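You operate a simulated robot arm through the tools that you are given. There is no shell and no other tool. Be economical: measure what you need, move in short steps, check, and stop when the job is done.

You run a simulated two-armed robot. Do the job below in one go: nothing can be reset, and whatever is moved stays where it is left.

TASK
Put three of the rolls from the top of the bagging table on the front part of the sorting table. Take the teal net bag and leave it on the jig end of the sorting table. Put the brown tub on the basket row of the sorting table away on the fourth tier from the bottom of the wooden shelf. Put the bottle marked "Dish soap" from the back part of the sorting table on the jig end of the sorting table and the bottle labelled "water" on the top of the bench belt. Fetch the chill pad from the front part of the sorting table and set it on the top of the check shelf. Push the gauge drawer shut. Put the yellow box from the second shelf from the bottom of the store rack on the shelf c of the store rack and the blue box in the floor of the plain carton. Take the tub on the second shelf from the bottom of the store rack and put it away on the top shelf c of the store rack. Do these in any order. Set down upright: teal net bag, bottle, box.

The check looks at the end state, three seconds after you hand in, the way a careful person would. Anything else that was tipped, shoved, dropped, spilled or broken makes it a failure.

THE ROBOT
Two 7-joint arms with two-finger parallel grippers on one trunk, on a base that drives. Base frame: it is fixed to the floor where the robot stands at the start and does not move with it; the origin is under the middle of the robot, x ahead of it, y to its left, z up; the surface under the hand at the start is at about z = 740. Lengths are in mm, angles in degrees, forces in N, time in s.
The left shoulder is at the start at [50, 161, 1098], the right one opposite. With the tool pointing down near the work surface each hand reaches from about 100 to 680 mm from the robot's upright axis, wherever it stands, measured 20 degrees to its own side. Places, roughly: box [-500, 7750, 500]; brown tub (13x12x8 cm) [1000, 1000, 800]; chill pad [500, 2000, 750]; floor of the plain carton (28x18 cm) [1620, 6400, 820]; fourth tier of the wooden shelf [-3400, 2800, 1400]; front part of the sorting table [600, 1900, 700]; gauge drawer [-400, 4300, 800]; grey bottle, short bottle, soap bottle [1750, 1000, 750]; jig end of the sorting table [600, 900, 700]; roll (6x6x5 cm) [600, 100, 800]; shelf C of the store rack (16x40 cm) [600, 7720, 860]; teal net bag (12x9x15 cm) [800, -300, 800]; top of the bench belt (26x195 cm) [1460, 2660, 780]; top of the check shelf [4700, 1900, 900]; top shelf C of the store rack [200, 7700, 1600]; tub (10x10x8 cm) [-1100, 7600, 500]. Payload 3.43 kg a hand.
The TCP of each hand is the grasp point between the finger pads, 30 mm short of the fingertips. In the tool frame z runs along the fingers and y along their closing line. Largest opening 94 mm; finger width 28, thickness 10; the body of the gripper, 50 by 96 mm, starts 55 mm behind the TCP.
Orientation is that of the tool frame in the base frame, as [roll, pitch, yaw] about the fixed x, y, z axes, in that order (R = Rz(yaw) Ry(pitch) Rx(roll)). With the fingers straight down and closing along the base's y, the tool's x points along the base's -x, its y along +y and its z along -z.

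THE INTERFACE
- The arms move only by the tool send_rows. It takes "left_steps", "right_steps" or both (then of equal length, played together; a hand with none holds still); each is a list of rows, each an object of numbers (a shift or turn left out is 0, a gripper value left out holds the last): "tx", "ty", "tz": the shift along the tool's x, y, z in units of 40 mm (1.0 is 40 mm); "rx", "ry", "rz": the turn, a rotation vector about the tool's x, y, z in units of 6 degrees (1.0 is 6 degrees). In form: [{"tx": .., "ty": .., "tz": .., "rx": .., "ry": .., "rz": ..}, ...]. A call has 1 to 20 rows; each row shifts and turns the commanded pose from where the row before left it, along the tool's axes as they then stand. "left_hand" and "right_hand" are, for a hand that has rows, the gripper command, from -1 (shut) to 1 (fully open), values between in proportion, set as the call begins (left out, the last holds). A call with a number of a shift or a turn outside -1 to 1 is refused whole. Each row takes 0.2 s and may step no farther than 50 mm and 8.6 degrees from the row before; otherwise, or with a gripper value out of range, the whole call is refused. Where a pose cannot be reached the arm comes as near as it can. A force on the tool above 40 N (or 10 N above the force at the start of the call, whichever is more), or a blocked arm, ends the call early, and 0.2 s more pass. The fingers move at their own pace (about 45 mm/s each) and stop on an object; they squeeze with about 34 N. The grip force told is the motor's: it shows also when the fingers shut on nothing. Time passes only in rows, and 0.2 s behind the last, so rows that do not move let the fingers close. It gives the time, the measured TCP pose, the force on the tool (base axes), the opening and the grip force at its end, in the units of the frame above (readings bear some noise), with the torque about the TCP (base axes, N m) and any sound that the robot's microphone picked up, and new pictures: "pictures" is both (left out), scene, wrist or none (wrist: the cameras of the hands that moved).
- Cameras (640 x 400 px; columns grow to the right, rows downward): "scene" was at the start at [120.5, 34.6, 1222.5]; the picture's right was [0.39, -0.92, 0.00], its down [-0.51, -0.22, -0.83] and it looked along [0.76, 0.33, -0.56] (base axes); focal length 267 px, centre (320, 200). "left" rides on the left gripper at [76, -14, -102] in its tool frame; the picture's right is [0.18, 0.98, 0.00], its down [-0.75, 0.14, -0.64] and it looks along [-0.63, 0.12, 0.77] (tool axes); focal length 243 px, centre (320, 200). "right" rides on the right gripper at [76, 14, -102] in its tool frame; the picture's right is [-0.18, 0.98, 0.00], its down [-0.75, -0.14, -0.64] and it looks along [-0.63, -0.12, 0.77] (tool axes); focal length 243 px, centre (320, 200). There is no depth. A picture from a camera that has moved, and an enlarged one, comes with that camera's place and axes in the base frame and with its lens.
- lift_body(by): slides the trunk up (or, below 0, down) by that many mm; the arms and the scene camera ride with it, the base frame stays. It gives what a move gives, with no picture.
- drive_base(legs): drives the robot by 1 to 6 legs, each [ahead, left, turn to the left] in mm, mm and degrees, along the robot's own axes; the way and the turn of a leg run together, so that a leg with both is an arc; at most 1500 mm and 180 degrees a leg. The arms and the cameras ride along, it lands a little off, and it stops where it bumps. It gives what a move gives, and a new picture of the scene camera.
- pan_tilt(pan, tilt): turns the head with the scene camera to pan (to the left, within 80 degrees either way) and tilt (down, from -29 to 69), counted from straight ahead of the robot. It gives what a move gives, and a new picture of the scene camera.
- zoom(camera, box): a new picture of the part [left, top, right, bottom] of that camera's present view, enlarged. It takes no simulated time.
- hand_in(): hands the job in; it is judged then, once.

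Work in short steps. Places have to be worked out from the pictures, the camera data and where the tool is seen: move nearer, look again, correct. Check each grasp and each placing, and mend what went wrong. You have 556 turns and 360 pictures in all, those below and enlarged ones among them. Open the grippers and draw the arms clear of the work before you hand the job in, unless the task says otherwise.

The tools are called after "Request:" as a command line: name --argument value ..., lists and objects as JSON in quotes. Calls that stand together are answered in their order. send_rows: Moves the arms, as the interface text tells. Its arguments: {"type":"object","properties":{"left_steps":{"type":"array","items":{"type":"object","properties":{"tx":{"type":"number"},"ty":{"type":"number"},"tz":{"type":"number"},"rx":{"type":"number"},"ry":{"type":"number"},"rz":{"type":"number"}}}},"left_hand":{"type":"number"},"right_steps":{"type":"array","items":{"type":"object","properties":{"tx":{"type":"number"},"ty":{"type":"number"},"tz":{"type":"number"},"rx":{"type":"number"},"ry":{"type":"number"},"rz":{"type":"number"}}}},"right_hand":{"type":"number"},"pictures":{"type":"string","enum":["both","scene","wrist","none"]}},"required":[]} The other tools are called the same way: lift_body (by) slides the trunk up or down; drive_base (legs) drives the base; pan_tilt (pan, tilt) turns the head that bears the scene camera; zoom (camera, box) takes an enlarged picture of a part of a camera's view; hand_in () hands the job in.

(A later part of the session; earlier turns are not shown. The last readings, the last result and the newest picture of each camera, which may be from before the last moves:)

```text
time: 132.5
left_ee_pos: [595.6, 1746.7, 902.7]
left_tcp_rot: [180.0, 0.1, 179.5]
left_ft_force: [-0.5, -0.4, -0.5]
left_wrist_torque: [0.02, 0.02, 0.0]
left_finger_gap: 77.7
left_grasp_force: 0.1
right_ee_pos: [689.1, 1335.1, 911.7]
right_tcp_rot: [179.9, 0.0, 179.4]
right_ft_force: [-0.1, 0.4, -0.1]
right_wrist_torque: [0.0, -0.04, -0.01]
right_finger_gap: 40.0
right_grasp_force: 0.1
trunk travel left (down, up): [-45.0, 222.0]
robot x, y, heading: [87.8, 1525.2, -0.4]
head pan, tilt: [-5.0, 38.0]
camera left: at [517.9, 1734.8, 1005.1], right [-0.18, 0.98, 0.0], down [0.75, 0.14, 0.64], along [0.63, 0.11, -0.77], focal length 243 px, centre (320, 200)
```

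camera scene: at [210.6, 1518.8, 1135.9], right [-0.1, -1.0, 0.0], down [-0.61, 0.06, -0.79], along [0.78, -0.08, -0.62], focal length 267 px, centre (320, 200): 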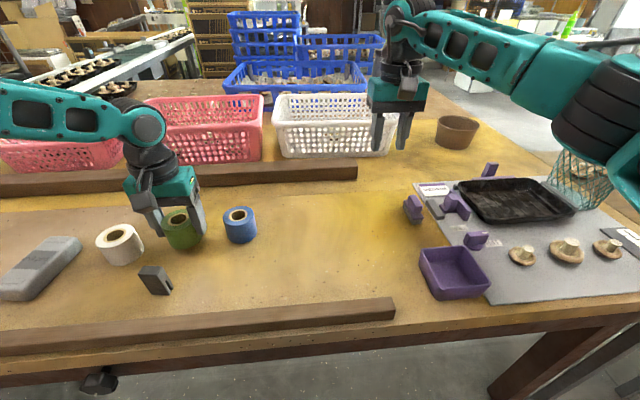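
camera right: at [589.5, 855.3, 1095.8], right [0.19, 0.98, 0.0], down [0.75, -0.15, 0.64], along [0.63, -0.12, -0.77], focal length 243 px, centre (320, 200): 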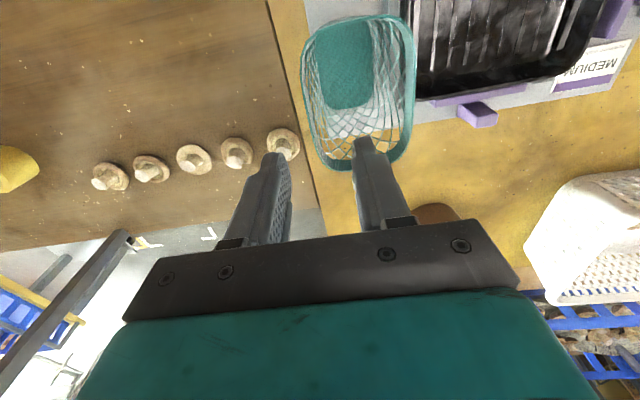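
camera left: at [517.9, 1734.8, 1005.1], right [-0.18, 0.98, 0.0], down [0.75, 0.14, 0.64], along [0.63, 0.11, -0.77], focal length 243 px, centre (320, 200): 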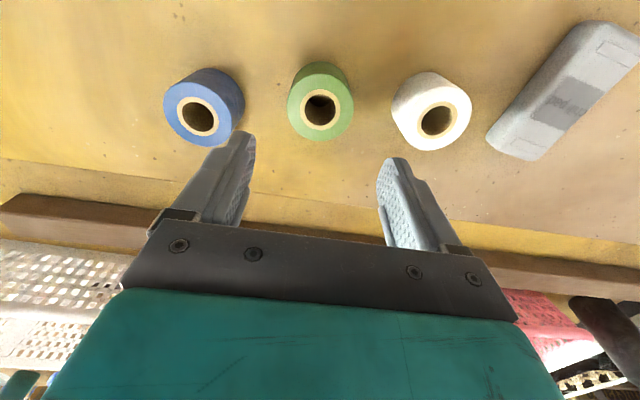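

Three rolls are in place. Next the chill pad (≈[550,1972], long axis ~14° off x). Strafe left 215 and look with the left wrist.

Request:
drive_base --legs '[[0, 215, 0]]'

Request:
send_rows --left_steps '[{"tx": 0.5, "ty": 0.15, "rz": 0.8}, {"tx": 0.6, "ty": 0.15, "rz": 0.8}, {"rz": 0.7}]' --left_hand 1 --pictures "wrist"

```text
time: 135.1
left_ee_pos: [597.0, 1966.6, 902.9]
left_tcp_rot: [179.9, 0.2, 179.6]
left_ft_force: [0.4, -1.1, 0.1]
left_wrist_torque: [-0.03, 0.0, 0.02]
left_finger_gap: 77.7
left_grasp_force: 0.2
right_ee_pos: [690.4, 1554.2, 910.4]
right_tcp_rot: [-180.0, 0.0, 179.6]
right_ft_force: [-0.5, 0.1, -0.2]
right_wrist_torque: [-0.02, 0.03, -0.02]
right_finger_gap: 40.4
right_grasp_force: 0.0
trunk travel left (down, up): [-45.0, 222.0]
robot x, y, heading: [88.0, 1746.8, -0.2]
head pan, tilt: [-5.0, 38.0]
camera scene: at [212.5, 1736.7, 1135.9], right [-0.1, -1.0, 0.0], down [-0.61, 0.06, -0.79], along [0.78, -0.08, -0.62], focal length 267 px, centre (320, 200)
```

scene: 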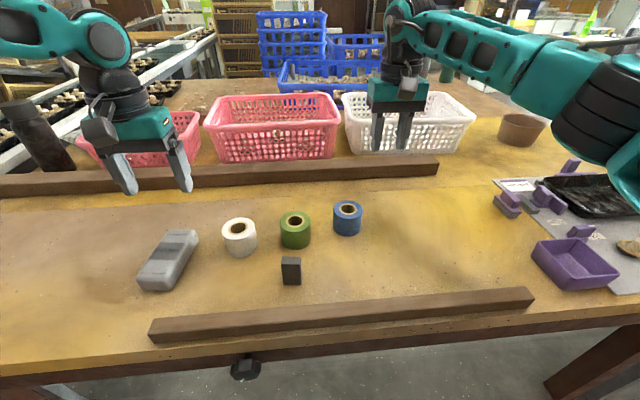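

```text
time: 135.8
left_ee_pos: [554.7, 1980.7, 902.2]
left_tcp_rot: [180.0, 0.1, 165.6]
left_ft_force: [0.9, -0.6, 0.3]
left_wrist_torque: [0.02, -0.01, -0.03]
left_finger_gap: 94.2
left_grasp_force: 0.0
right_ee_pos: [691.9, 1554.3, 912.1]
right_tcp_rot: [-180.0, 0.0, 179.5]
right_ft_force: [-0.3, -0.2, -0.3]
right_wrist_torque: [-0.01, -0.01, -0.04]
right_finger_gap: 40.0
right_grasp_force: 0.1
trunk travel left (down, up): [-45.0, 222.0]
robot x, y, heading: [90.4, 1741.3, -0.4]
head pan, tilt: [-5.0, 38.0]
camera left: at [475.3, 1986.2, 1004.8], right [0.07, 1.0, 0.0], down [0.76, -0.05, 0.64], along [0.64, -0.04, -0.77], focal length 243 px, centre (320, 200)
```

left: 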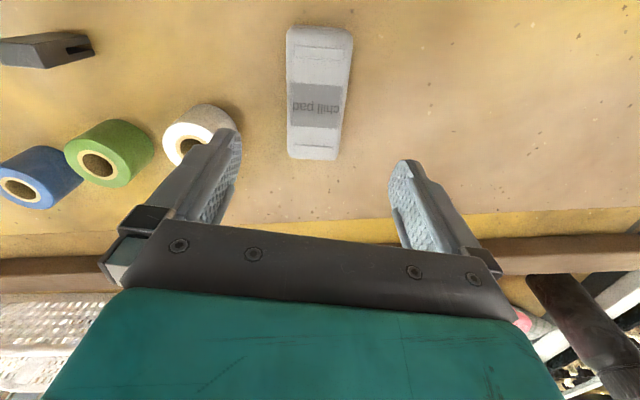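

Pad centred at ≈[546,1979], ~55 mm wide. Descend to grip.

Request:
send_rows --left_steps '[{"tz": 0.75, "tx": 0.2}, {"tz": 0.8}, {"tz": 0.8}, {"tz": 0.78}]' --pictures "wrist"

```text
time: 136.8
left_ee_pos: [546.0, 1982.6, 777.8]
left_tcp_rot: [180.0, 0.2, 165.8]
left_ft_force: [-0.5, 0.2, 0.0]
left_wrist_torque: [0.0, 0.01, 0.01]
left_finger_gap: 94.3
left_grasp_force: 0.1
right_ee_pos: [690.1, 1554.7, 910.9]
right_tcp_rot: [180.0, 0.1, 179.5]
right_ft_force: [-0.1, -0.3, 0.1]
right_wrist_torque: [0.0, -0.01, -0.02]
right_finger_gap: 39.8
right_grasp_force: 0.1
trunk travel left (down, up): [-45.0, 222.0]
robot x, y, heading: [88.0, 1748.2, -0.5]
head pan, tilt: [-5.0, 38.0]
camera left: at [467.9, 1988.0, 880.0], right [0.06, 1.0, 0.0], down [0.76, -0.05, 0.64], along [0.64, -0.04, -0.76], focal length 243 px, centre (320, 200)
```

left: 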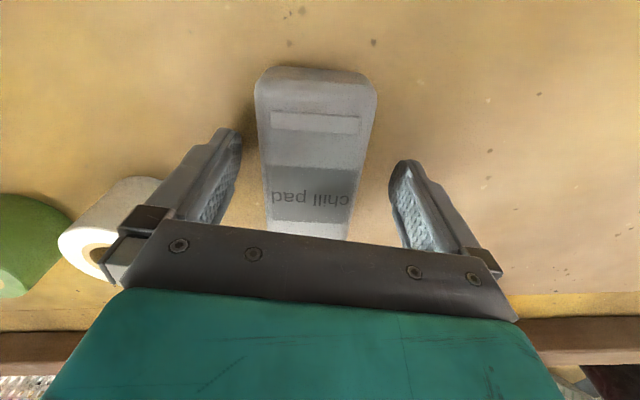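

Request:
send_rows --left_steps '[{"tz": 0.05}, {"tz": 0}, {"tz": 0}, {"tz": 0}, {"tz": 0}]' --left_hand -1 --pictures "none"

Request:
send_rows --left_steps '[{"tz": -0.8}, {"tz": -0.8}, {"tz": -0.8}, {"tz": -0.8}, {"tx": 0.8}, {"tx": 0.8}, {"tx": 0.8}]' --pictures "wrist"

```text
time: 138.1
left_ee_pos: [546.2, 1982.6, 775.6]
left_tcp_rot: [-179.9, 0.1, 165.8]
left_ft_force: [-1.2, 0.9, -0.2]
left_wrist_torque: [0.02, -0.08, 0.03]
left_finger_gap: 60.6
left_grasp_force: 33.6
right_ee_pos: [690.4, 1553.8, 910.4]
right_tcp_rot: [180.0, 0.0, 179.5]
right_ft_force: [0.2, 0.3, 0.2]
right_wrist_torque: [-0.03, -0.01, -0.02]
right_finger_gap: 39.9
right_grasp_force: 0.1
trunk travel left (down, up): [-45.0, 222.0]
robot x, y, heading: [86.1, 1747.2, -0.4]
head pan, tilt: [-5.0, 38.0]
```

```text
time: 139.7
left_ee_pos: [452.9, 2005.9, 902.9]
left_tcp_rot: [179.9, 0.3, 165.7]
left_ft_force: [-1.0, -0.7, -2.2]
left_wrist_torque: [0.02, 0.05, 0.01]
left_finger_gap: 60.1
left_grasp_force: 34.0
right_ee_pos: [690.6, 1554.8, 912.1]
right_tcp_rot: [-180.0, 0.0, 179.5]
right_ft_force: [-0.5, 0.3, -0.1]
right_wrist_torque: [0.0, -0.03, 0.02]
right_finger_gap: 39.8
right_grasp_force: 0.0
trunk travel left (down, up): [-45.0, 222.0]
robot x, y, heading: [90.2, 1747.6, -0.5]
head pan, tilt: [-5.0, 38.0]
camera left: at [373.9, 2011.7, 1005.4], right [0.06, 1.0, 0.0], down [0.76, -0.05, 0.64], along [0.64, -0.04, -0.77], focal length 243 px, centre (320, 200)
```

left: 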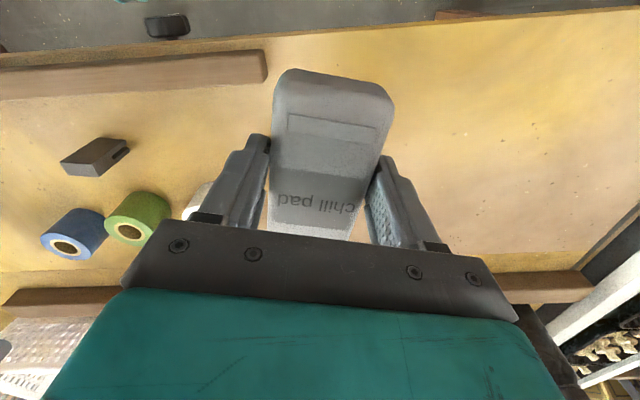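

Pad held. Tuck the right arm, raise trunk, and head around the right end of the bagging table.

Request:
lift_body --by 80

Request:
send_rows --right_steps '[{"tx": 1}, {"tx": 1}, {"tx": 1}, {"tx": 1}, {"tx": 1}, {"tx": 1}]' --pictures "none"

Request:
drive_base --legs '[[-340, 0, 0], [0, -1500, 0], [0, -450, 0]]'

Request:
pan_tilt --pan -50 --tilt 25

```text
time: 140.8
left_ee_pos: [452.8, 2006.2, 982.2]
left_tcp_rot: [-180.0, 0.1, 165.8]
left_ft_force: [0.0, -0.4, -1.8]
left_wrist_torque: [0.01, 0.05, -0.03]
left_finger_gap: 59.9
left_grasp_force: 34.5
right_ee_pos: [691.2, 1553.8, 991.0]
right_tcp_rot: [180.0, 0.0, 179.5]
right_ft_force: [0.1, 0.1, 0.0]
right_wrist_torque: [-0.03, -0.02, -0.01]
right_finger_gap: 39.9
right_grasp_force: 0.0
trunk travel left (down, up): [-125.0, 142.0]
robot x, y, heading: [89.3, 1747.4, -0.3]
head pan, tilt: [-5.0, 38.0]
```

```text
time: 142.2
left_ee_pos: [451.8, 2006.3, 984.0]
left_tcp_rot: [179.9, 0.0, 165.8]
left_ft_force: [0.2, 0.8, -1.6]
left_wrist_torque: [0.05, 0.03, 0.0]
left_finger_gap: 60.2
left_grasp_force: 34.0
right_ee_pos: [451.8, 1556.8, 990.0]
right_tcp_rot: [179.9, 0.0, 179.5]
right_ft_force: [-0.4, 0.7, -0.8]
right_wrist_torque: [-0.03, 0.01, -0.03]
right_finger_gap: 39.9
right_grasp_force: 0.1
trunk travel left (down, up): [-125.0, 142.0]
robot x, y, heading: [88.9, 1745.1, -0.6]
head pan, tilt: [-5.0, 38.0]
```

```text
time: 161.4
left_ee_pos: [110.6, 72.0, 982.8]
left_tcp_rot: [180.0, 0.1, 166.9]
left_ft_force: [-0.3, 0.1, -1.5]
left_wrist_torque: [0.03, 0.01, -0.01]
left_finger_gap: 60.1
left_grasp_force: 34.1
right_ee_pos: [120.3, -378.7, 990.7]
right_tcp_rot: [-180.0, 0.0, -179.2]
right_ft_force: [0.4, -0.7, 0.0]
right_wrist_torque: [-0.03, 0.0, -0.02]
right_finger_gap: 40.1
right_grasp_force: 0.1
trunk travel left (down, up): [-125.0, 142.0]
robot x, y, heading: [-252.7, -196.9, 0.9]
head pan, tilt: [-5.0, 38.0]
camera scene: at [-124.2, -202.9, 1215.9], right [-0.07, -1.0, 0.0], down [-0.61, 0.05, -0.79], along [0.79, -0.06, -0.62], focal length 267 px, centre (320, 200)
```

scene: 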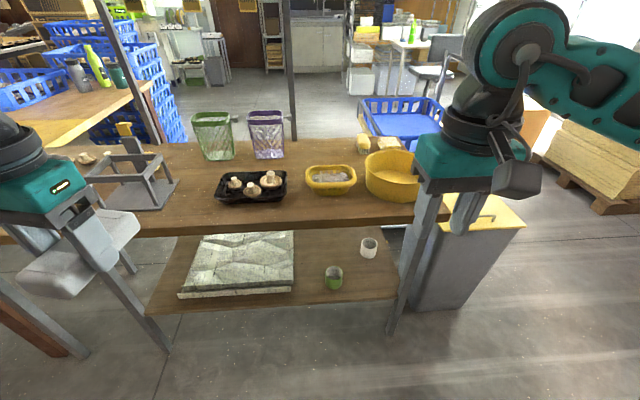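

```text
time: 162.5
left_ee_pos: [111.2, 71.3, 982.1]
left_tcp_rot: [-179.9, 0.1, 167.0]
left_ft_force: [0.3, 0.2, -2.0]
left_wrist_torque: [0.02, 0.02, 0.0]
left_finger_gap: 60.0
left_grasp_force: 34.3
right_ee_pos: [119.1, -378.3, 991.6]
right_tcp_rot: [180.0, -0.1, -179.3]
right_ft_force: [0.4, 0.6, 1.0]
right_wrist_torque: [0.02, 0.02, 0.0]
right_finger_gap: 40.1
right_grasp_force: 0.1
trunk travel left (down, up): [-125.0, 142.0]
robot x, y, heading: [-249.7, -197.5, 0.7]
head pan, tilt: [-50.0, 25.0]
camera scene: at [-150.0, -266.1, 1236.2], right [-0.76, -0.65, 0.0], down [-0.28, 0.32, -0.91], along [0.59, -0.69, -0.42], focal length 267 px, centre (320, 200)
```

scene: 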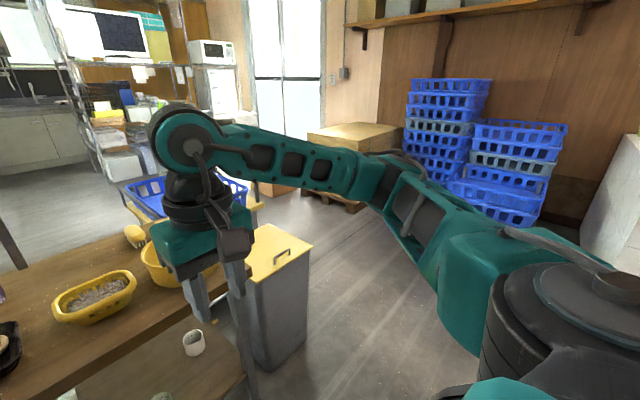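

A bin and a crate cart lie right of the bagging table; I'll swing wide at y≈-1650 and look ahead.

Request:
drive_base --legs '[[0, -1450, 0]]'

Request:
pan_tilt --pan 0 --tilt 20

```text
time: 175.3
left_ee_pos: [123.4, -1380.1, 983.1]
left_tcp_rot: [-180.0, 0.1, 166.2]
left_ft_force: [0.0, 0.6, -1.7]
left_wrist_torque: [-0.01, -0.03, 0.03]
left_finger_gap: 60.0
left_grasp_force: 33.9
right_ee_pos: [126.7, -1830.5, 990.3]
right_tcp_rot: [-180.0, 0.0, 180.0]
right_ft_force: [0.0, 0.5, 0.1]
right_wrist_torque: [0.0, 0.03, 0.04]
right_finger_gap: 39.8
right_grasp_force: 0.1
trunk travel left (down, up): [-125.0, 142.0]
robot x, y, heading: [-238.9, -1643.5, -0.2]
head pan, tilt: [-50.0, 25.0]
camera scene: at [-142.1, -1714.5, 1236.2], right [-0.77, -0.64, 0.0], down [-0.27, 0.32, -0.91], along [0.58, -0.69, -0.42], focal length 267 px, centre (320, 200)
```

scene: 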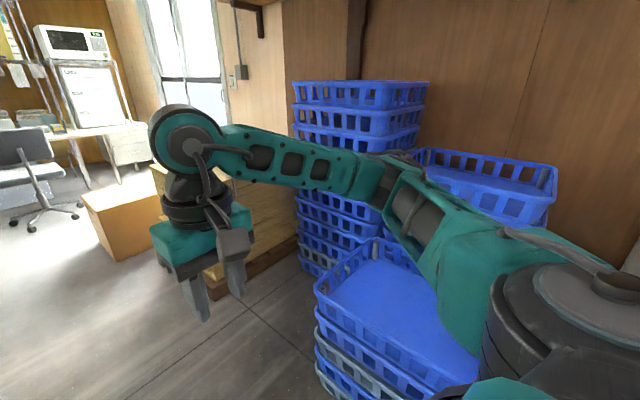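

```text
time: 176.5
left_ee_pos: [122.8, -1380.6, 982.5]
left_tcp_rot: [-180.0, 0.1, 166.2]
left_ft_force: [0.5, 0.3, -2.0]
left_wrist_torque: [0.03, 0.04, 0.02]
left_finger_gap: 60.0
left_grasp_force: 34.2
right_ee_pos: [125.5, -1829.7, 989.9]
right_tcp_rot: [-180.0, -0.1, -180.0]
right_ft_force: [1.1, 0.1, -0.3]
right_wrist_torque: [-0.03, 0.02, 0.01]
right_finger_gap: 40.0
right_grasp_force: 0.2
trunk travel left (down, up): [-125.0, 142.0]
robot x, y, heading: [-242.3, -1641.3, 0.0]
head pan, tilt: [0.0, 20.0]
camera scene: at [-108.2, -1644.0, 1244.3], right [0.0, -1.0, 0.0], down [-0.34, 0.0, -0.94], along [0.94, 0.0, -0.34], focal length 267 px, centre (320, 200)
```

scene: 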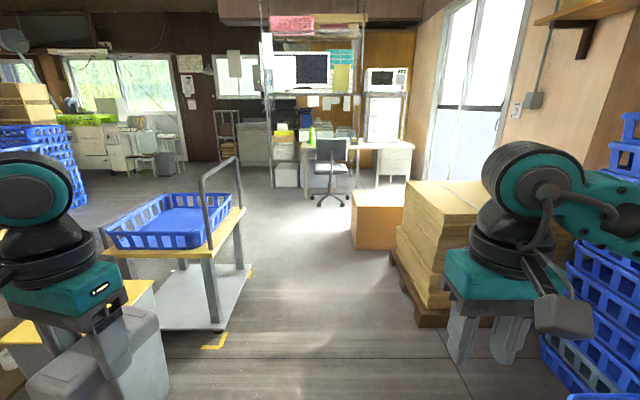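

Corridor is clear. Drive forward through it to x≈2050 and look left-ahead.

Request:
drive_base --legs '[[1500, 0, 0], [800, 0, 0]]'

Request:
pan_tilt --pan 60 --tilt 15

```text
time: 187.8
left_ee_pos: [2417.9, -1364.6, 982.9]
left_tcp_rot: [-180.0, 0.1, 166.6]
left_ft_force: [0.7, -0.2, -1.6]
left_wrist_torque: [0.03, 0.03, 0.0]
left_finger_gap: 60.0
left_grasp_force: 33.9
right_ee_pos: [2422.7, -1814.0, 990.8]
right_tcp_rot: [-180.0, 0.0, -179.5]
right_ft_force: [-0.4, 0.0, 0.1]
right_wrist_torque: [-0.02, 0.01, 0.01]
right_finger_gap: 39.8
right_grasp_force: 0.0
trunk travel left (down, up): [-125.0, 142.0]
robot x, y, heading: [2057.5, -1628.6, 0.4]
head pan, tilt: [0.0, 20.0]
camera scene: at [2187.6, -1630.6, 1244.3], right [0.01, -1.0, 0.0], down [-0.34, 0.0, -0.94], along [0.94, 0.01, -0.34], focal length 267 px, centre (320, 200)
```

scene: 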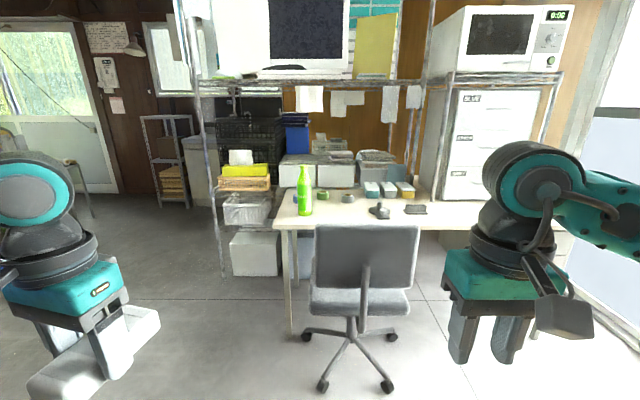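

```text
time: 189.1
left_ee_pos: [2416.5, -1365.2, 982.9]
left_tcp_rot: [-180.0, 0.1, 166.7]
left_ft_force: [0.4, -0.9, -1.1]
left_wrist_torque: [0.01, 0.02, 0.0]
left_finger_gap: 60.0
left_grasp_force: 34.2
right_ee_pos: [2422.9, -1814.9, 990.8]
right_tcp_rot: [-180.0, 0.0, -179.4]
right_ft_force: [0.0, 0.5, -0.4]
right_wrist_torque: [0.04, 0.03, 0.0]
right_finger_gap: 39.9
right_grasp_force: 0.0
trunk travel left (down, up): [-125.0, 142.0]
robot x, y, heading: [2052.9, -1629.5, 0.6]
head pan, tilt: [60.0, 15.0]
camera scene: at [2140.4, -1550.1, 1252.4], right [0.87, -0.49, 0.0], down [-0.13, -0.23, -0.97], along [0.48, 0.84, -0.26], focal length 267 px, centre (320, 200)
```

scene: 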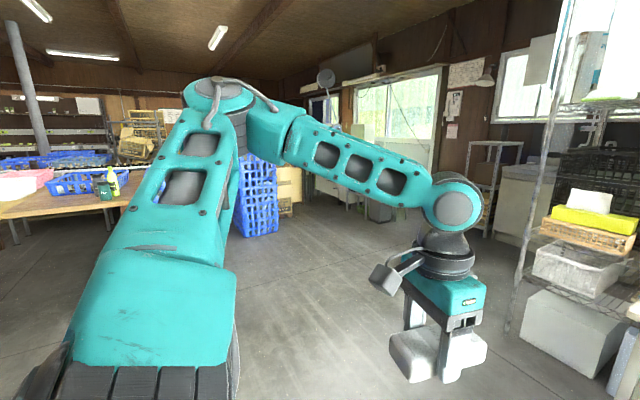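

Request:
drive_base --legs '[[500, 0, 0], [0, 1500, 0], [0, 700, 0]]'

Request:
pan_tilt --pan 30 --tilt 18

```text
time: 211.2
left_ee_pos: [2911.2, 840.7, 982.5]
left_tcp_rot: [-180.0, 0.2, 166.4]
left_ft_force: [0.2, 0.5, -1.8]
left_wrist_torque: [-0.02, 0.01, 0.03]
left_finger_gap: 59.9
left_grasp_force: 34.2
right_ee_pos: [2916.0, 390.6, 991.2]
right_tcp_rot: [-180.0, 0.0, -179.7]
right_ft_force: [0.9, -0.1, 0.3]
right_wrist_torque: [0.01, 0.01, 0.01]
right_finger_gap: 39.9
right_grasp_force: 0.1
trunk travel left (down, up): [-125.0, 142.0]
robot x, y, heading: [2548.5, 577.6, 0.2]
head pan, tilt: [60.0, 15.0]
camera scene: at [2634.0, 656.6, 1252.4], right [0.87, -0.5, 0.0], down [-0.13, -0.22, -0.97], along [0.48, 0.84, -0.26], focal length 267 px, centre (320, 200)
```

scene: 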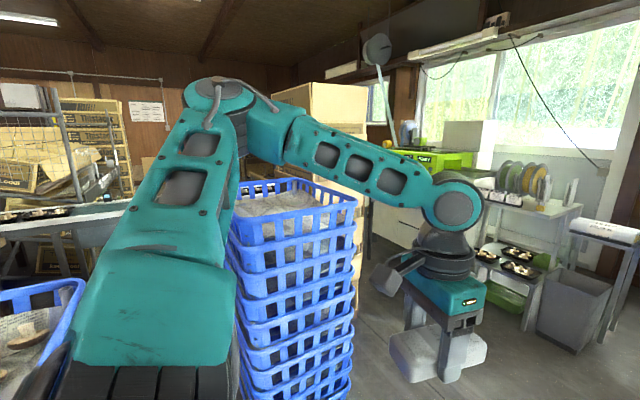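

```text
time: 212.1
left_ee_pos: [2910.9, 841.0, 982.3]
left_tcp_rot: [-179.9, 0.1, 166.5]
left_ft_force: [-0.1, 0.1, -1.4]
left_wrist_torque: [0.0, 0.05, 0.0]
left_finger_gap: 60.0
left_grasp_force: 33.6
right_ee_pos: [2914.6, 390.9, 990.3]
right_tcp_rot: [179.9, 0.0, -179.7]
right_ft_force: [0.3, -0.4, -1.0]
right_wrist_torque: [0.01, 0.01, 0.0]
right_finger_gap: 40.2
right_grasp_force: 0.0
trunk travel left (down, up): [-125.0, 142.0]
robot x, y, heading: [2548.9, 576.8, 0.3]
head pan, tilt: [30.0, 18.0]
camera scene: at [2668.2, 622.6, 1247.6], right [0.5, -0.86, 0.0], down [-0.27, -0.16, -0.95], along [0.82, 0.48, -0.31], focal length 267 px, centre (320, 200)
```

scene: 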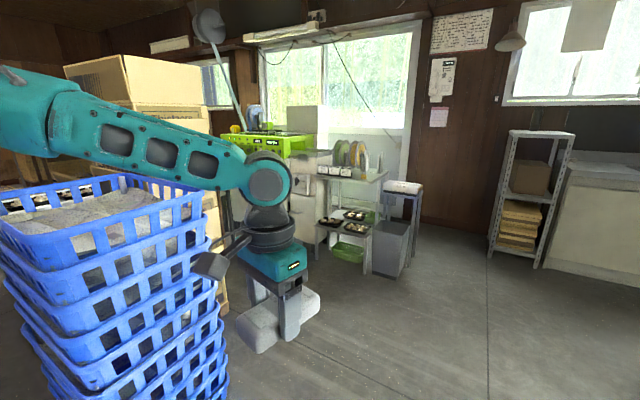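

Request:
zoom --camera "scene" --box '[210, 90, 450, 290]'

```text
2.00 times, centred on (330, 190) of scene
camera zoom: at [2668.2, 622.6, 1247.6], right [0.5, -0.86, 0.0], down [-0.27, -0.16, -0.95], along [0.82, 0.48, -0.31], focal length 535 px, centre (300, 220)
```

zoom: 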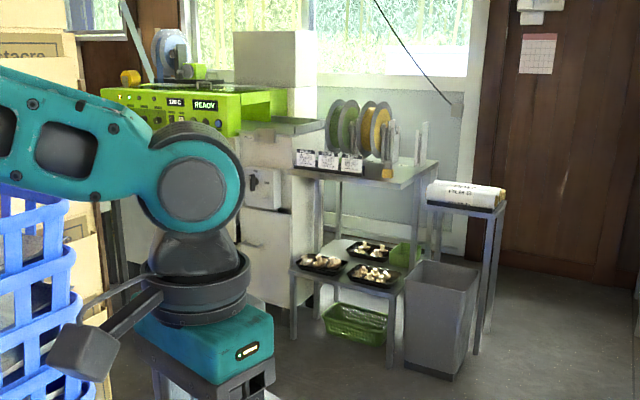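

The top of that cabinet near px (262,146 zoom) matches [4700,1900,900]. Drive forward for a better look.

Request:
drive_base --legs '[[900, 0, 0], [0, 500, 0]]'

Request:
pan_tilt --pan 25 --tilt 22

```text
time: 221.3
left_ee_pos: [3803.2, 1342.1, 982.4]
left_tcp_rot: [180.0, 0.1, 166.6]
left_ft_force: [-0.4, 0.2, -1.9]
left_wrist_torque: [0.01, 0.04, 0.0]
left_finger_gap: 60.0
left_grasp_force: 34.2
right_ee_pos: [3808.7, 891.7, 990.7]
right_tcp_rot: [179.9, 0.0, -179.6]
right_ft_force: [0.3, 0.1, 0.3]
right_wrist_torque: [-0.02, -0.03, -0.02]
right_finger_gap: 39.8
right_grasp_force: 0.1
trunk travel left (down, up): [-125.0, 142.0]
robot x, y, heading: [3442.8, 1077.2, 0.2]
head pan, tilt: [30.0, 18.0]
camera scene: at [3560.9, 1123.3, 1247.6], right [0.51, -0.86, 0.0], down [-0.27, -0.16, -0.95], along [0.82, 0.48, -0.31], focal length 267 px, centre (320, 200)
```

scene: 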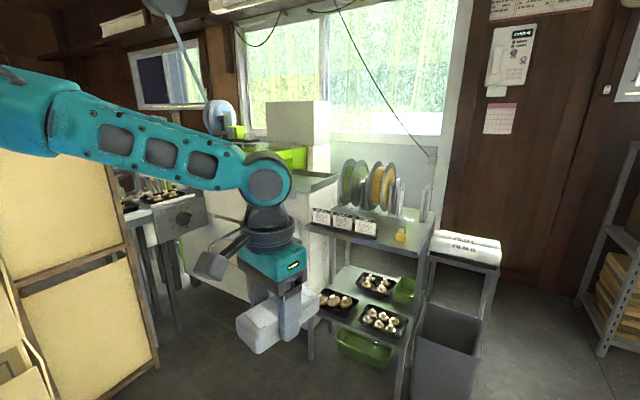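

```text
time: 222.0
left_ee_pos: [3802.9, 1342.7, 983.0]
left_tcp_rot: [-180.0, 0.1, 166.6]
left_ft_force: [-0.1, -0.4, -1.3]
left_wrist_torque: [0.01, 0.01, -0.03]
left_finger_gap: 59.7
left_grasp_force: 34.0
right_ee_pos: [3808.3, 892.5, 991.6]
right_tcp_rot: [-180.0, 0.1, -179.6]
right_ft_force: [0.0, -0.3, 0.1]
right_wrist_torque: [0.02, 0.0, -0.01]
right_finger_gap: 40.1
right_grasp_force: 0.1
trunk travel left (down, up): [-125.0, 142.0]
robot x, y, heading: [3442.1, 1075.9, 0.4]
head pan, tilt: [25.0, 22.0]
camera scene: at [3564.2, 1115.8, 1241.1], right [0.43, -0.9, 0.0], down [-0.34, -0.16, -0.93], along [0.84, 0.4, -0.37], focal length 267 px, centre (320, 200)
```

scene: 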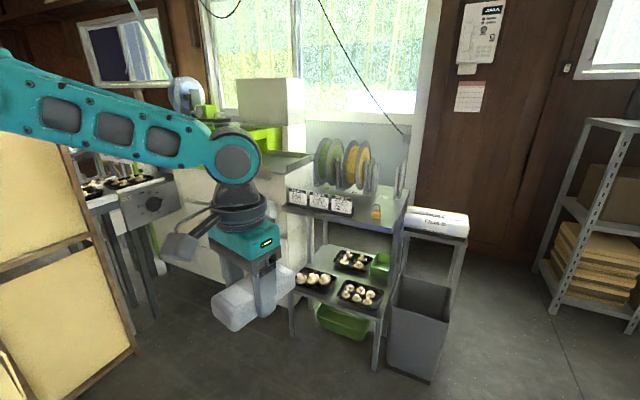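

Request:
zoom --camera "scene" --box '[160, 60, 480, 260]'

```text
2.00 times, centred on (320, 160) of scene
camera zoom: at [3564.2, 1115.8, 1241.1], right [0.43, -0.9, 0.0], down [-0.34, -0.16, -0.93], along [0.84, 0.4, -0.37], focal length 535 px, centre (320, 280)
```

zoom: 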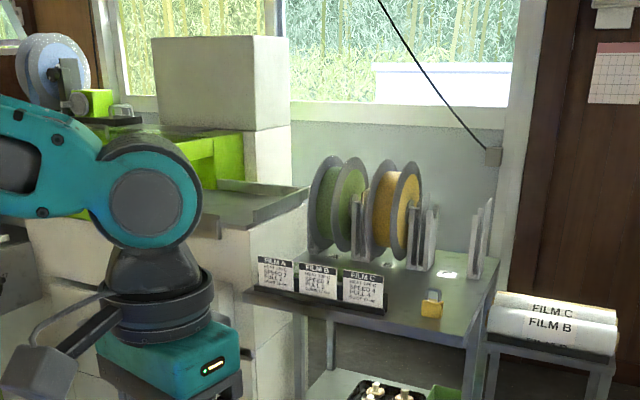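

Turn the base left to view past my own arm.

Request:
drive_base --legs '[[0, 0, 32]]'

Request:
pan_tilt --pan 0 --tilt 20

```text
time: 223.9
left_ee_pos: [3606.0, 1494.4, 982.6]
left_tcp_rot: [-180.0, 0.1, -161.0]
left_ft_force: [0.0, -0.5, -1.7]
left_wrist_torque: [-0.05, 0.0, -0.03]
left_finger_gap: 60.2
left_grasp_force: 33.8
right_ee_pos: [3849.4, 1116.3, 990.3]
right_tcp_rot: [-180.0, 0.0, -147.5]
right_ft_force: [-0.2, -0.4, 0.8]
right_wrist_torque: [-0.02, 0.0, 0.0]
right_finger_gap: 40.2
right_grasp_force: 0.0
trunk travel left (down, up): [-125.0, 142.0]
robot x, y, heading: [3441.7, 1074.4, 32.7]
head pan, tilt: [25.0, 22.0]
camera scene: at [3523.7, 1175.8, 1241.1], right [0.84, -0.54, 0.0], down [-0.2, -0.32, -0.93], along [0.5, 0.78, -0.37], focal length 267 px, centre (320, 200)
```

scene: 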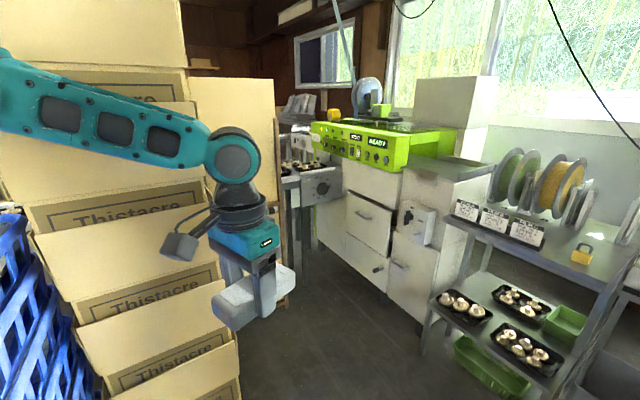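

```text
time: 224.8
left_ee_pos: [3604.8, 1493.4, 983.1]
left_tcp_rot: [179.9, 0.1, -161.2]
left_ft_force: [-0.2, -0.4, -2.3]
left_wrist_torque: [-0.02, 0.05, 0.01]
left_finger_gap: 59.8
left_grasp_force: 34.2
right_ee_pos: [3849.4, 1116.3, 991.7]
right_tcp_rot: [-179.9, 0.1, -147.4]
right_ft_force: [-0.2, 0.2, 0.2]
right_wrist_torque: [0.0, 0.0, -0.03]
right_finger_gap: 40.1
right_grasp_force: 0.1
trunk travel left (down, up): [-125.0, 142.0]
robot x, y, heading: [3439.2, 1073.2, 32.5]
head pan, tilt: [0.0, 20.0]
camera scene: at [3552.4, 1147.6, 1244.3], right [0.54, -0.84, 0.0], down [-0.29, -0.18, -0.94], along [0.79, 0.51, -0.34], focal length 267 px, centre (320, 200)
```

scene: 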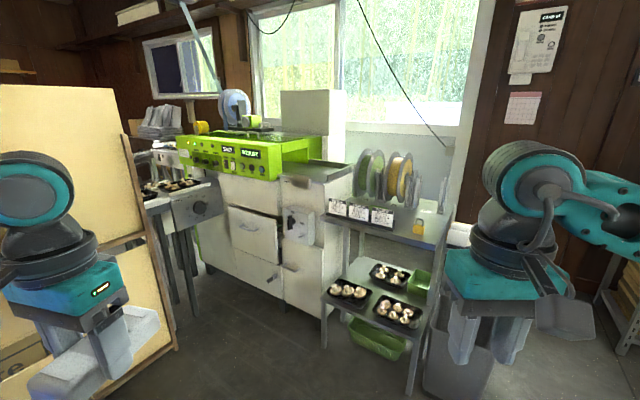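

Request:
zoom --camera "scene" --box '[130, 80, 450, 280]'

```text
2.00 times, centred on (290, 180) of scene
camera zoom: at [3552.4, 1147.6, 1244.3], right [0.54, -0.84, 0.0], down [-0.29, -0.18, -0.94], along [0.79, 0.51, -0.34], focal length 535 px, centre (380, 240)
```

zoom: 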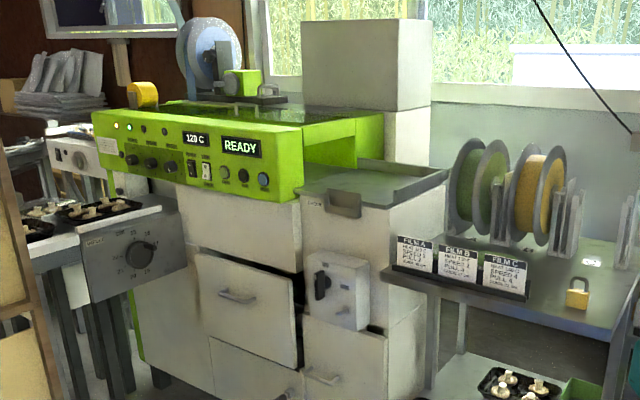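

Request:
zoom --camera "scene" --box '[260, 150, 380, 225]'

```text
5.33 times, centred on (320, 188) of scene
camera zoom: at [3552.4, 1147.6, 1244.3], right [0.54, -0.84, 0.0], down [-0.29, -0.18, -0.94], along [0.79, 0.51, -0.34], focal length 1426 px, centre (320, 267)
```

zoom: 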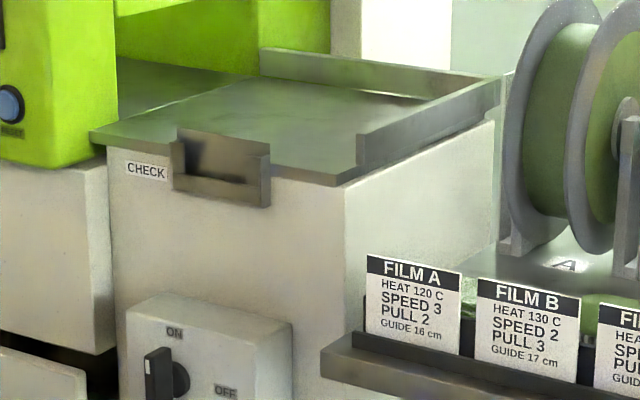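

It's labelled CHECK: surface ≈ x 4540–4840, y 1760–2040, z≈900. Approach: straighten, ahead 450, left 600.

Request:
drive_base --legs '[[0, 0, -32.5], [430, 0, 0], [0, 600, 0]]'

Request:
pan_tilt --pan 10 --tilt 25

```text
time: 233.8
left_ee_pos: [4226.7, 1909.7, 982.7]
left_tcp_rot: [179.9, -0.1, 167.4]
left_ft_force: [-0.1, -0.3, -1.7]
left_wrist_torque: [-0.03, 0.02, 0.01]
left_finger_gap: 60.2
left_grasp_force: 33.8
right_ee_pos: [4239.9, 1459.2, 992.0]
right_tcp_rot: [179.9, 0.0, -179.0]
right_ft_force: [0.1, 0.1, -0.6]
right_wrist_torque: [-0.01, -0.01, 0.01]
right_finger_gap: 39.9
right_grasp_force: 0.1
trunk travel left (down, up): [-125.0, 142.0]
robot x, y, heading: [3871.3, 1637.3, 1.1]
head pan, tilt: [0.0, 20.0]
stopped in leg 3: the robot was blocked; the commanded pose is now the measured one
camera scene: at [4001.9, 1641.2, 1244.3], right [0.02, -1.0, 0.0], down [-0.34, -0.01, -0.94], along [0.94, 0.02, -0.34], focal length 267 px, centre (320, 200)
```

scene: 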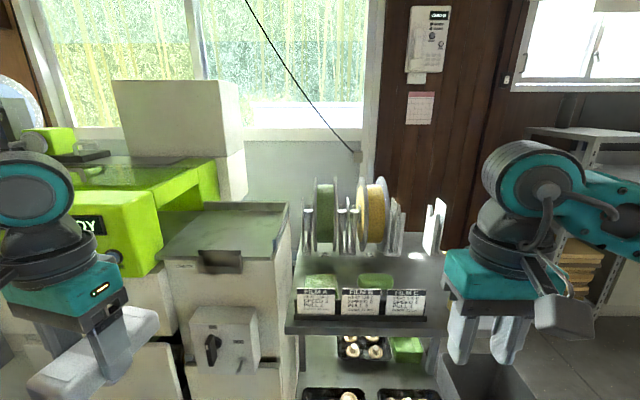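

```text
time: 234.5
left_ee_pos: [4226.3, 1910.1, 982.8]
left_tcp_rot: [-180.0, 0.0, 167.5]
left_ft_force: [-0.2, 0.1, -0.9]
left_wrist_torque: [0.01, 0.04, 0.0]
left_finger_gap: 59.7
left_grasp_force: 34.1
right_ee_pos: [4240.4, 1460.8, 991.0]
right_tcp_rot: [180.0, 0.0, -178.8]
right_ft_force: [-0.1, 0.2, -0.1]
right_wrist_torque: [-0.01, 0.0, 0.03]
right_finger_gap: 40.1
right_grasp_force: 0.1
trunk travel left (down, up): [-125.0, 142.0]
robot x, y, heading: [3869.0, 1636.9, 1.0]
head pan, tilt: [10.0, 25.0]
camera scene: at [3999.3, 1657.3, 1236.2], right [0.19, -0.98, 0.0], down [-0.41, -0.08, -0.91], along [0.89, 0.17, -0.42], focal length 267 px, centre (320, 200)
```

scene: 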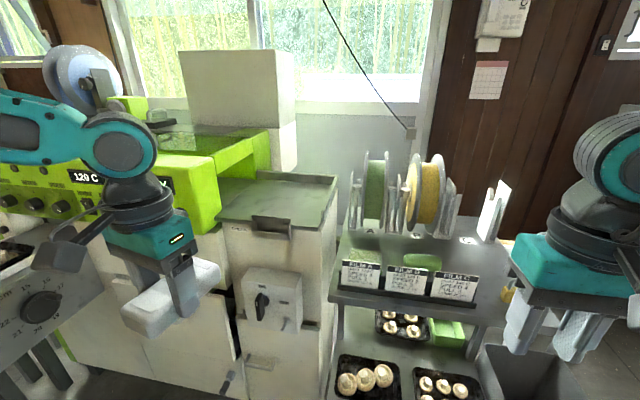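

Blocked on the left (probably the box stack); ease right 40. Raise the trunk a bit, tuck the right hand, and go ahead.

Request:
drive_base --legs '[[0, -40, 0]]'

Request:
lift_body --by 60

Request:
send_rows --right_steps '[{"tx": 1}, {"tx": 1}]' --pictures "none"

Request:
drive_base --legs '[[250, 0, 0]]'

```text
time: 235.5
left_ee_pos: [4228.1, 1870.8, 983.0]
left_tcp_rot: [-180.0, 0.1, 167.5]
left_ft_force: [0.5, 0.4, -1.4]
left_wrist_torque: [0.01, 0.04, 0.0]
left_finger_gap: 60.0
left_grasp_force: 33.8
right_ee_pos: [4240.1, 1420.5, 990.3]
right_tcp_rot: [-180.0, 0.0, -178.9]
right_ft_force: [0.5, -0.5, 0.3]
right_wrist_torque: [0.04, 0.0, -0.04]
right_finger_gap: 39.7
right_grasp_force: 0.2
trunk travel left (down, up): [-125.0, 142.0]
robot x, y, heading: [3870.8, 1597.8, 0.7]
head pan, tilt: [10.0, 25.0]
camera scene: at [4000.1, 1617.5, 1236.2], right [0.19, -0.98, 0.0], down [-0.41, -0.08, -0.91], along [0.89, 0.17, -0.42], focal length 267 px, centre (320, 200)
```

scene: 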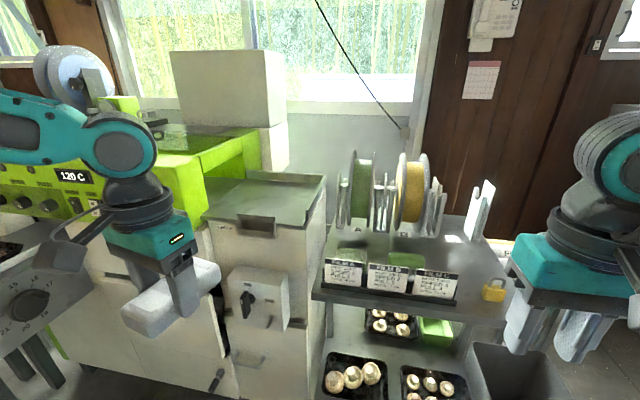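

```text
time: 236.5
left_ee_pos: [4228.2, 1870.9, 1043.3]
left_tcp_rot: [-180.0, 0.0, 167.4]
left_ft_force: [-0.1, -0.3, -2.0]
left_wrist_torque: [0.0, 0.0, -0.01]
left_finger_gap: 59.9
left_grasp_force: 33.6
right_ee_pos: [4240.0, 1419.3, 1051.1]
right_tcp_rot: [-180.0, 0.0, -178.8]
right_ft_force: [0.1, 0.3, 0.0]
right_wrist_torque: [0.02, -0.03, -0.01]
right_finger_gap: 40.3
right_grasp_force: 0.1
trunk travel left (down, up): [-185.0, 82.0]
robot x, y, heading: [3870.0, 1600.1, 1.3]
head pan, tilt: [10.0, 25.0]
```

```text
time: 237.1
left_ee_pos: [4228.9, 1870.3, 1041.4]
left_tcp_rot: [-179.9, 0.0, 167.5]
left_ft_force: [0.0, 0.4, -1.2]
left_wrist_torque: [0.0, 0.04, 0.01]
left_finger_gap: 59.9
left_grasp_force: 34.5
right_ee_pos: [4159.3, 1418.0, 1049.9]
right_tcp_rot: [-179.9, 0.0, -178.8]
right_ft_force: [-0.6, -1.1, -1.2]
right_wrist_torque: [0.0, 0.01, 0.0]
right_finger_gap: 39.7
right_grasp_force: 0.0
trunk travel left (down, up): [-185.0, 82.0]
robot x, y, heading: [3870.8, 1598.9, 1.0]
head pan, tilt: [10.0, 25.0]
```

```text
time: 238.9
left_ee_pos: [4477.8, 1873.4, 1041.6]
left_tcp_rot: [180.0, 0.0, 167.4]
left_ft_force: [0.0, 0.5, -2.9]
left_wrist_torque: [-0.01, 0.06, 0.01]
left_finger_gap: 60.1
left_grasp_force: 34.0
right_ee_pos: [4407.3, 1423.5, 1051.3]
right_tcp_rot: [180.0, 0.1, -179.0]
right_ft_force: [-0.2, -0.7, -0.4]
right_wrist_torque: [0.02, 0.0, 0.0]
right_finger_gap: 40.1
right_grasp_force: 0.1
trunk travel left (down, up): [-185.0, 82.0]
robot x, y, heading: [4118.9, 1602.3, 0.9]
head pan, tilt: [10.0, 25.0]
camera scene: at [4249.1, 1622.3, 1296.1], right [0.19, -0.98, 0.0], down [-0.42, -0.08, -0.91], along [0.89, 0.17, -0.42], focal length 267 px, centre (320, 200)
```

scene: 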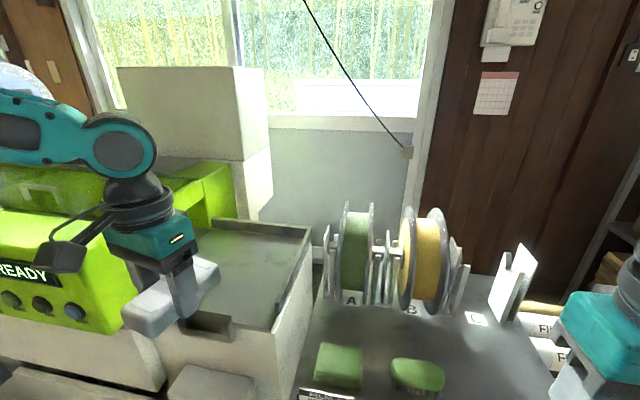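

Plate corners confirm: x 4549–4850, y 1758–2060. Extend the left to [4690,1880].

Request:
send_rows --left_steps '[{"tx": -0.855, "ty": 0.22}, {"tx": -0.855, "ty": 0.22}, {"tx": -0.855, "ty": 0.22}, {"tx": -0.855, "ty": 0.22}, {"tx": -0.855, "ty": 0.22}, {"tx": -0.855, "ty": 0.22}, {"tz": 0.8}]' --pictures "both"

```text
time: 240.5
left_ee_pos: [4680.8, 1885.9, 1011.0]
left_tcp_rot: [-179.9, 0.2, 167.3]
left_ft_force: [-0.4, -0.1, -1.2]
left_wrist_torque: [0.01, 0.03, 0.0]
left_finger_gap: 60.3
left_grasp_force: 34.0
left hand out of reach, approached as far as the arm can: row 6, 7
right_ee_pos: [4407.7, 1423.2, 1052.1]
right_tcp_rot: [-179.9, 0.0, -178.9]
right_ft_force: [-0.6, 0.5, 0.1]
right_wrist_torque: [0.01, 0.0, 0.0]
right_finger_gap: 40.2
right_grasp_force: 0.1
trunk travel left (down, up): [-185.0, 82.0]
robot x, y, heading: [4119.7, 1603.8, 0.9]
head pan, tilt: [10.0, 25.0]
camera scene: at [4248.7, 1622.4, 1296.2], right [0.19, -0.98, 0.0], down [-0.42, -0.08, -0.91], along [0.89, 0.17, -0.42], focal length 267 px, centre (320, 200)
camera left: at [4601.2, 1888.4, 1113.2], right [0.04, 1.0, 0.0], down [0.76, -0.03, 0.64], along [0.64, -0.02, -0.77], focal length 243 px, centre (320, 200)
```

scene: 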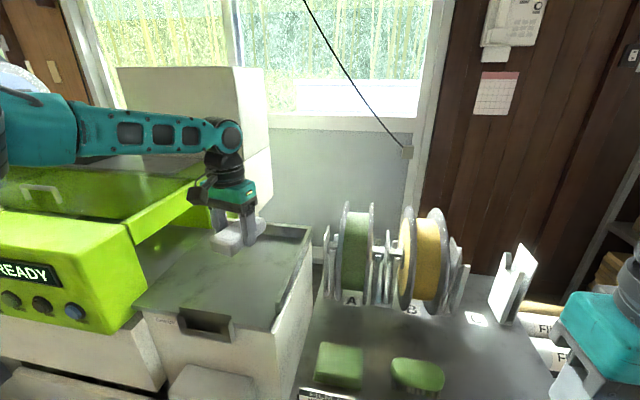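
left: 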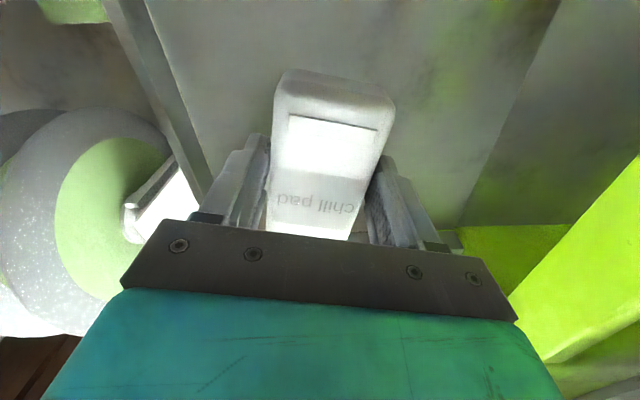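

Lower with the trunk by 55, then feel for contact.

Request:
lift_body --by -55

Request:
send_rows --left_steps '[{"tz": 0.1, "tx": 0.1}, {"tz": 0.1, "tx": 0.1}, {"tz": 0.08}, {"tz": 0.08}]' --pictures "scene"

```text
time: 241.5
left_ee_pos: [4679.3, 1885.4, 955.8]
left_tcp_rot: [179.9, 0.2, 167.3]
left_ft_force: [-0.5, -0.3, -2.3]
left_wrist_torque: [0.0, 0.03, 0.01]
left_finger_gap: 60.2
left_grasp_force: 33.8
right_ee_pos: [4407.0, 1422.5, 996.0]
right_tcp_rot: [180.0, 0.0, -178.9]
right_ft_force: [0.1, -0.6, 0.0]
right_wrist_torque: [0.01, 0.01, 0.01]
right_finger_gap: 40.1
right_grasp_force: 0.1
trunk travel left (down, up): [-130.0, 137.0]
robot x, y, heading: [4118.5, 1603.4, 1.2]
head pan, tilt: [10.0, 25.0]
```

```text
time: 242.5
left_ee_pos: [4672.1, 1886.5, 942.1]
left_tcp_rot: [-179.9, 0.1, 167.4]
left_ft_force: [-0.3, -0.1, -2.6]
left_wrist_torque: [0.04, 0.08, 0.04]
left_finger_gap: 59.9
left_grasp_force: 33.6
right_ee_pos: [4408.0, 1424.8, 997.0]
right_tcp_rot: [-180.0, 0.0, -178.9]
right_ft_force: [0.4, 0.7, -0.7]
right_wrist_torque: [0.03, 0.0, 0.0]
right_finger_gap: 40.0
right_grasp_force: 0.1
trunk travel left (down, up): [-130.0, 137.0]
robot x, y, heading: [4120.8, 1603.8, 0.8]
head pan, tilt: [10.0, 25.0]
camera scene: at [4248.6, 1622.3, 1241.2], right [0.19, -0.98, 0.0], down [-0.41, -0.08, -0.91], along [0.89, 0.17, -0.42], focal length 267 px, centre (320, 200)
```

scene: 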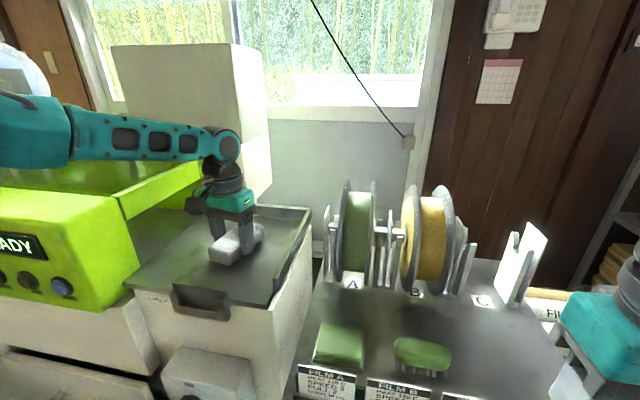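

Request:
send_rows --left_steps '[{"tz": 0.08}, {"tz": 0.08}, {"tz": 0.07}, {"tz": 0.07}]' --pictures "none"

```text
time: 243.5
left_ee_pos: [4672.0, 1885.0, 935.4]
left_tcp_rot: [179.9, 0.9, 167.4]
left_ft_force: [0.9, 5.8, 29.3]
left_wrist_torque: [0.06, -0.03, -0.02]
left_finger_gap: 60.1
left_grasp_force: 33.7
right_ee_pos: [4407.3, 1423.3, 998.1]
right_tcp_rot: [179.9, 0.3, -179.0]
right_ft_force: [0.0, 0.1, -0.1]
right_wrist_torque: [-0.02, 0.0, -0.01]
right_finger_gap: 39.9
right_grasp_force: 0.1
trunk travel left (down, up): [-130.0, 137.0]
robot x, y, heading: [4118.0, 1605.9, 1.3]
head pan, tilt: [10.0, 25.0]
```

Contact. Release, rise, and look.

Request:
send_rows --left_steps '[{"tz": -0.05}, {"tz": 0}, {"tz": 0}, {"tz": -0.6}, {"tz": -0.9}, {"tz": -0.9}, {"tx": 1}, {"tx": 1}, {"tx": 1}, {"tx": 1}, {"tx": 1}]' --left_hand 1 --pictures "scene"

```text
time: 245.9
left_ee_pos: [4476.4, 1930.6, 1026.1]
left_tcp_rot: [179.9, 0.3, 167.4]
left_ft_force: [-0.6, -0.5, 0.3]
left_wrist_torque: [0.0, -0.01, -0.01]
left_finger_gap: 93.9
left_grasp_force: 0.0
right_ee_pos: [4407.5, 1423.0, 996.8]
right_tcp_rot: [180.0, 0.1, -178.9]
right_ft_force: [0.3, 0.9, -0.5]
right_wrist_torque: [0.01, 0.0, 0.02]
right_finger_gap: 40.0
right_grasp_force: 0.1
trunk travel left (down, up): [-130.0, 137.0]
robot x, y, heading: [4117.3, 1606.8, 1.1]
head pan, tilt: [10.0, 25.0]
camera scene: at [4248.0, 1622.5, 1241.3], right [0.19, -0.98, 0.0], down [-0.41, -0.08, -0.91], along [0.89, 0.17, -0.42], focal length 267 px, centre (320, 200)
```

scene: 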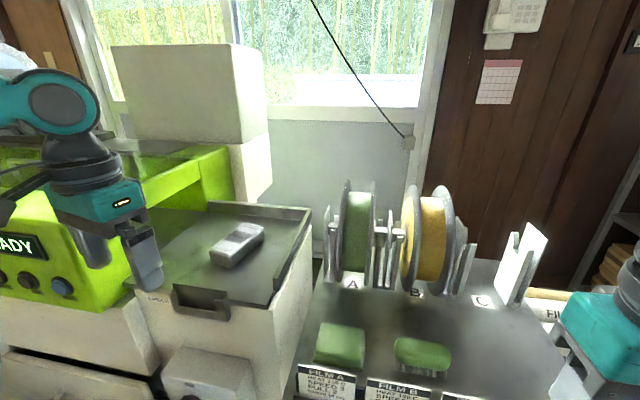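

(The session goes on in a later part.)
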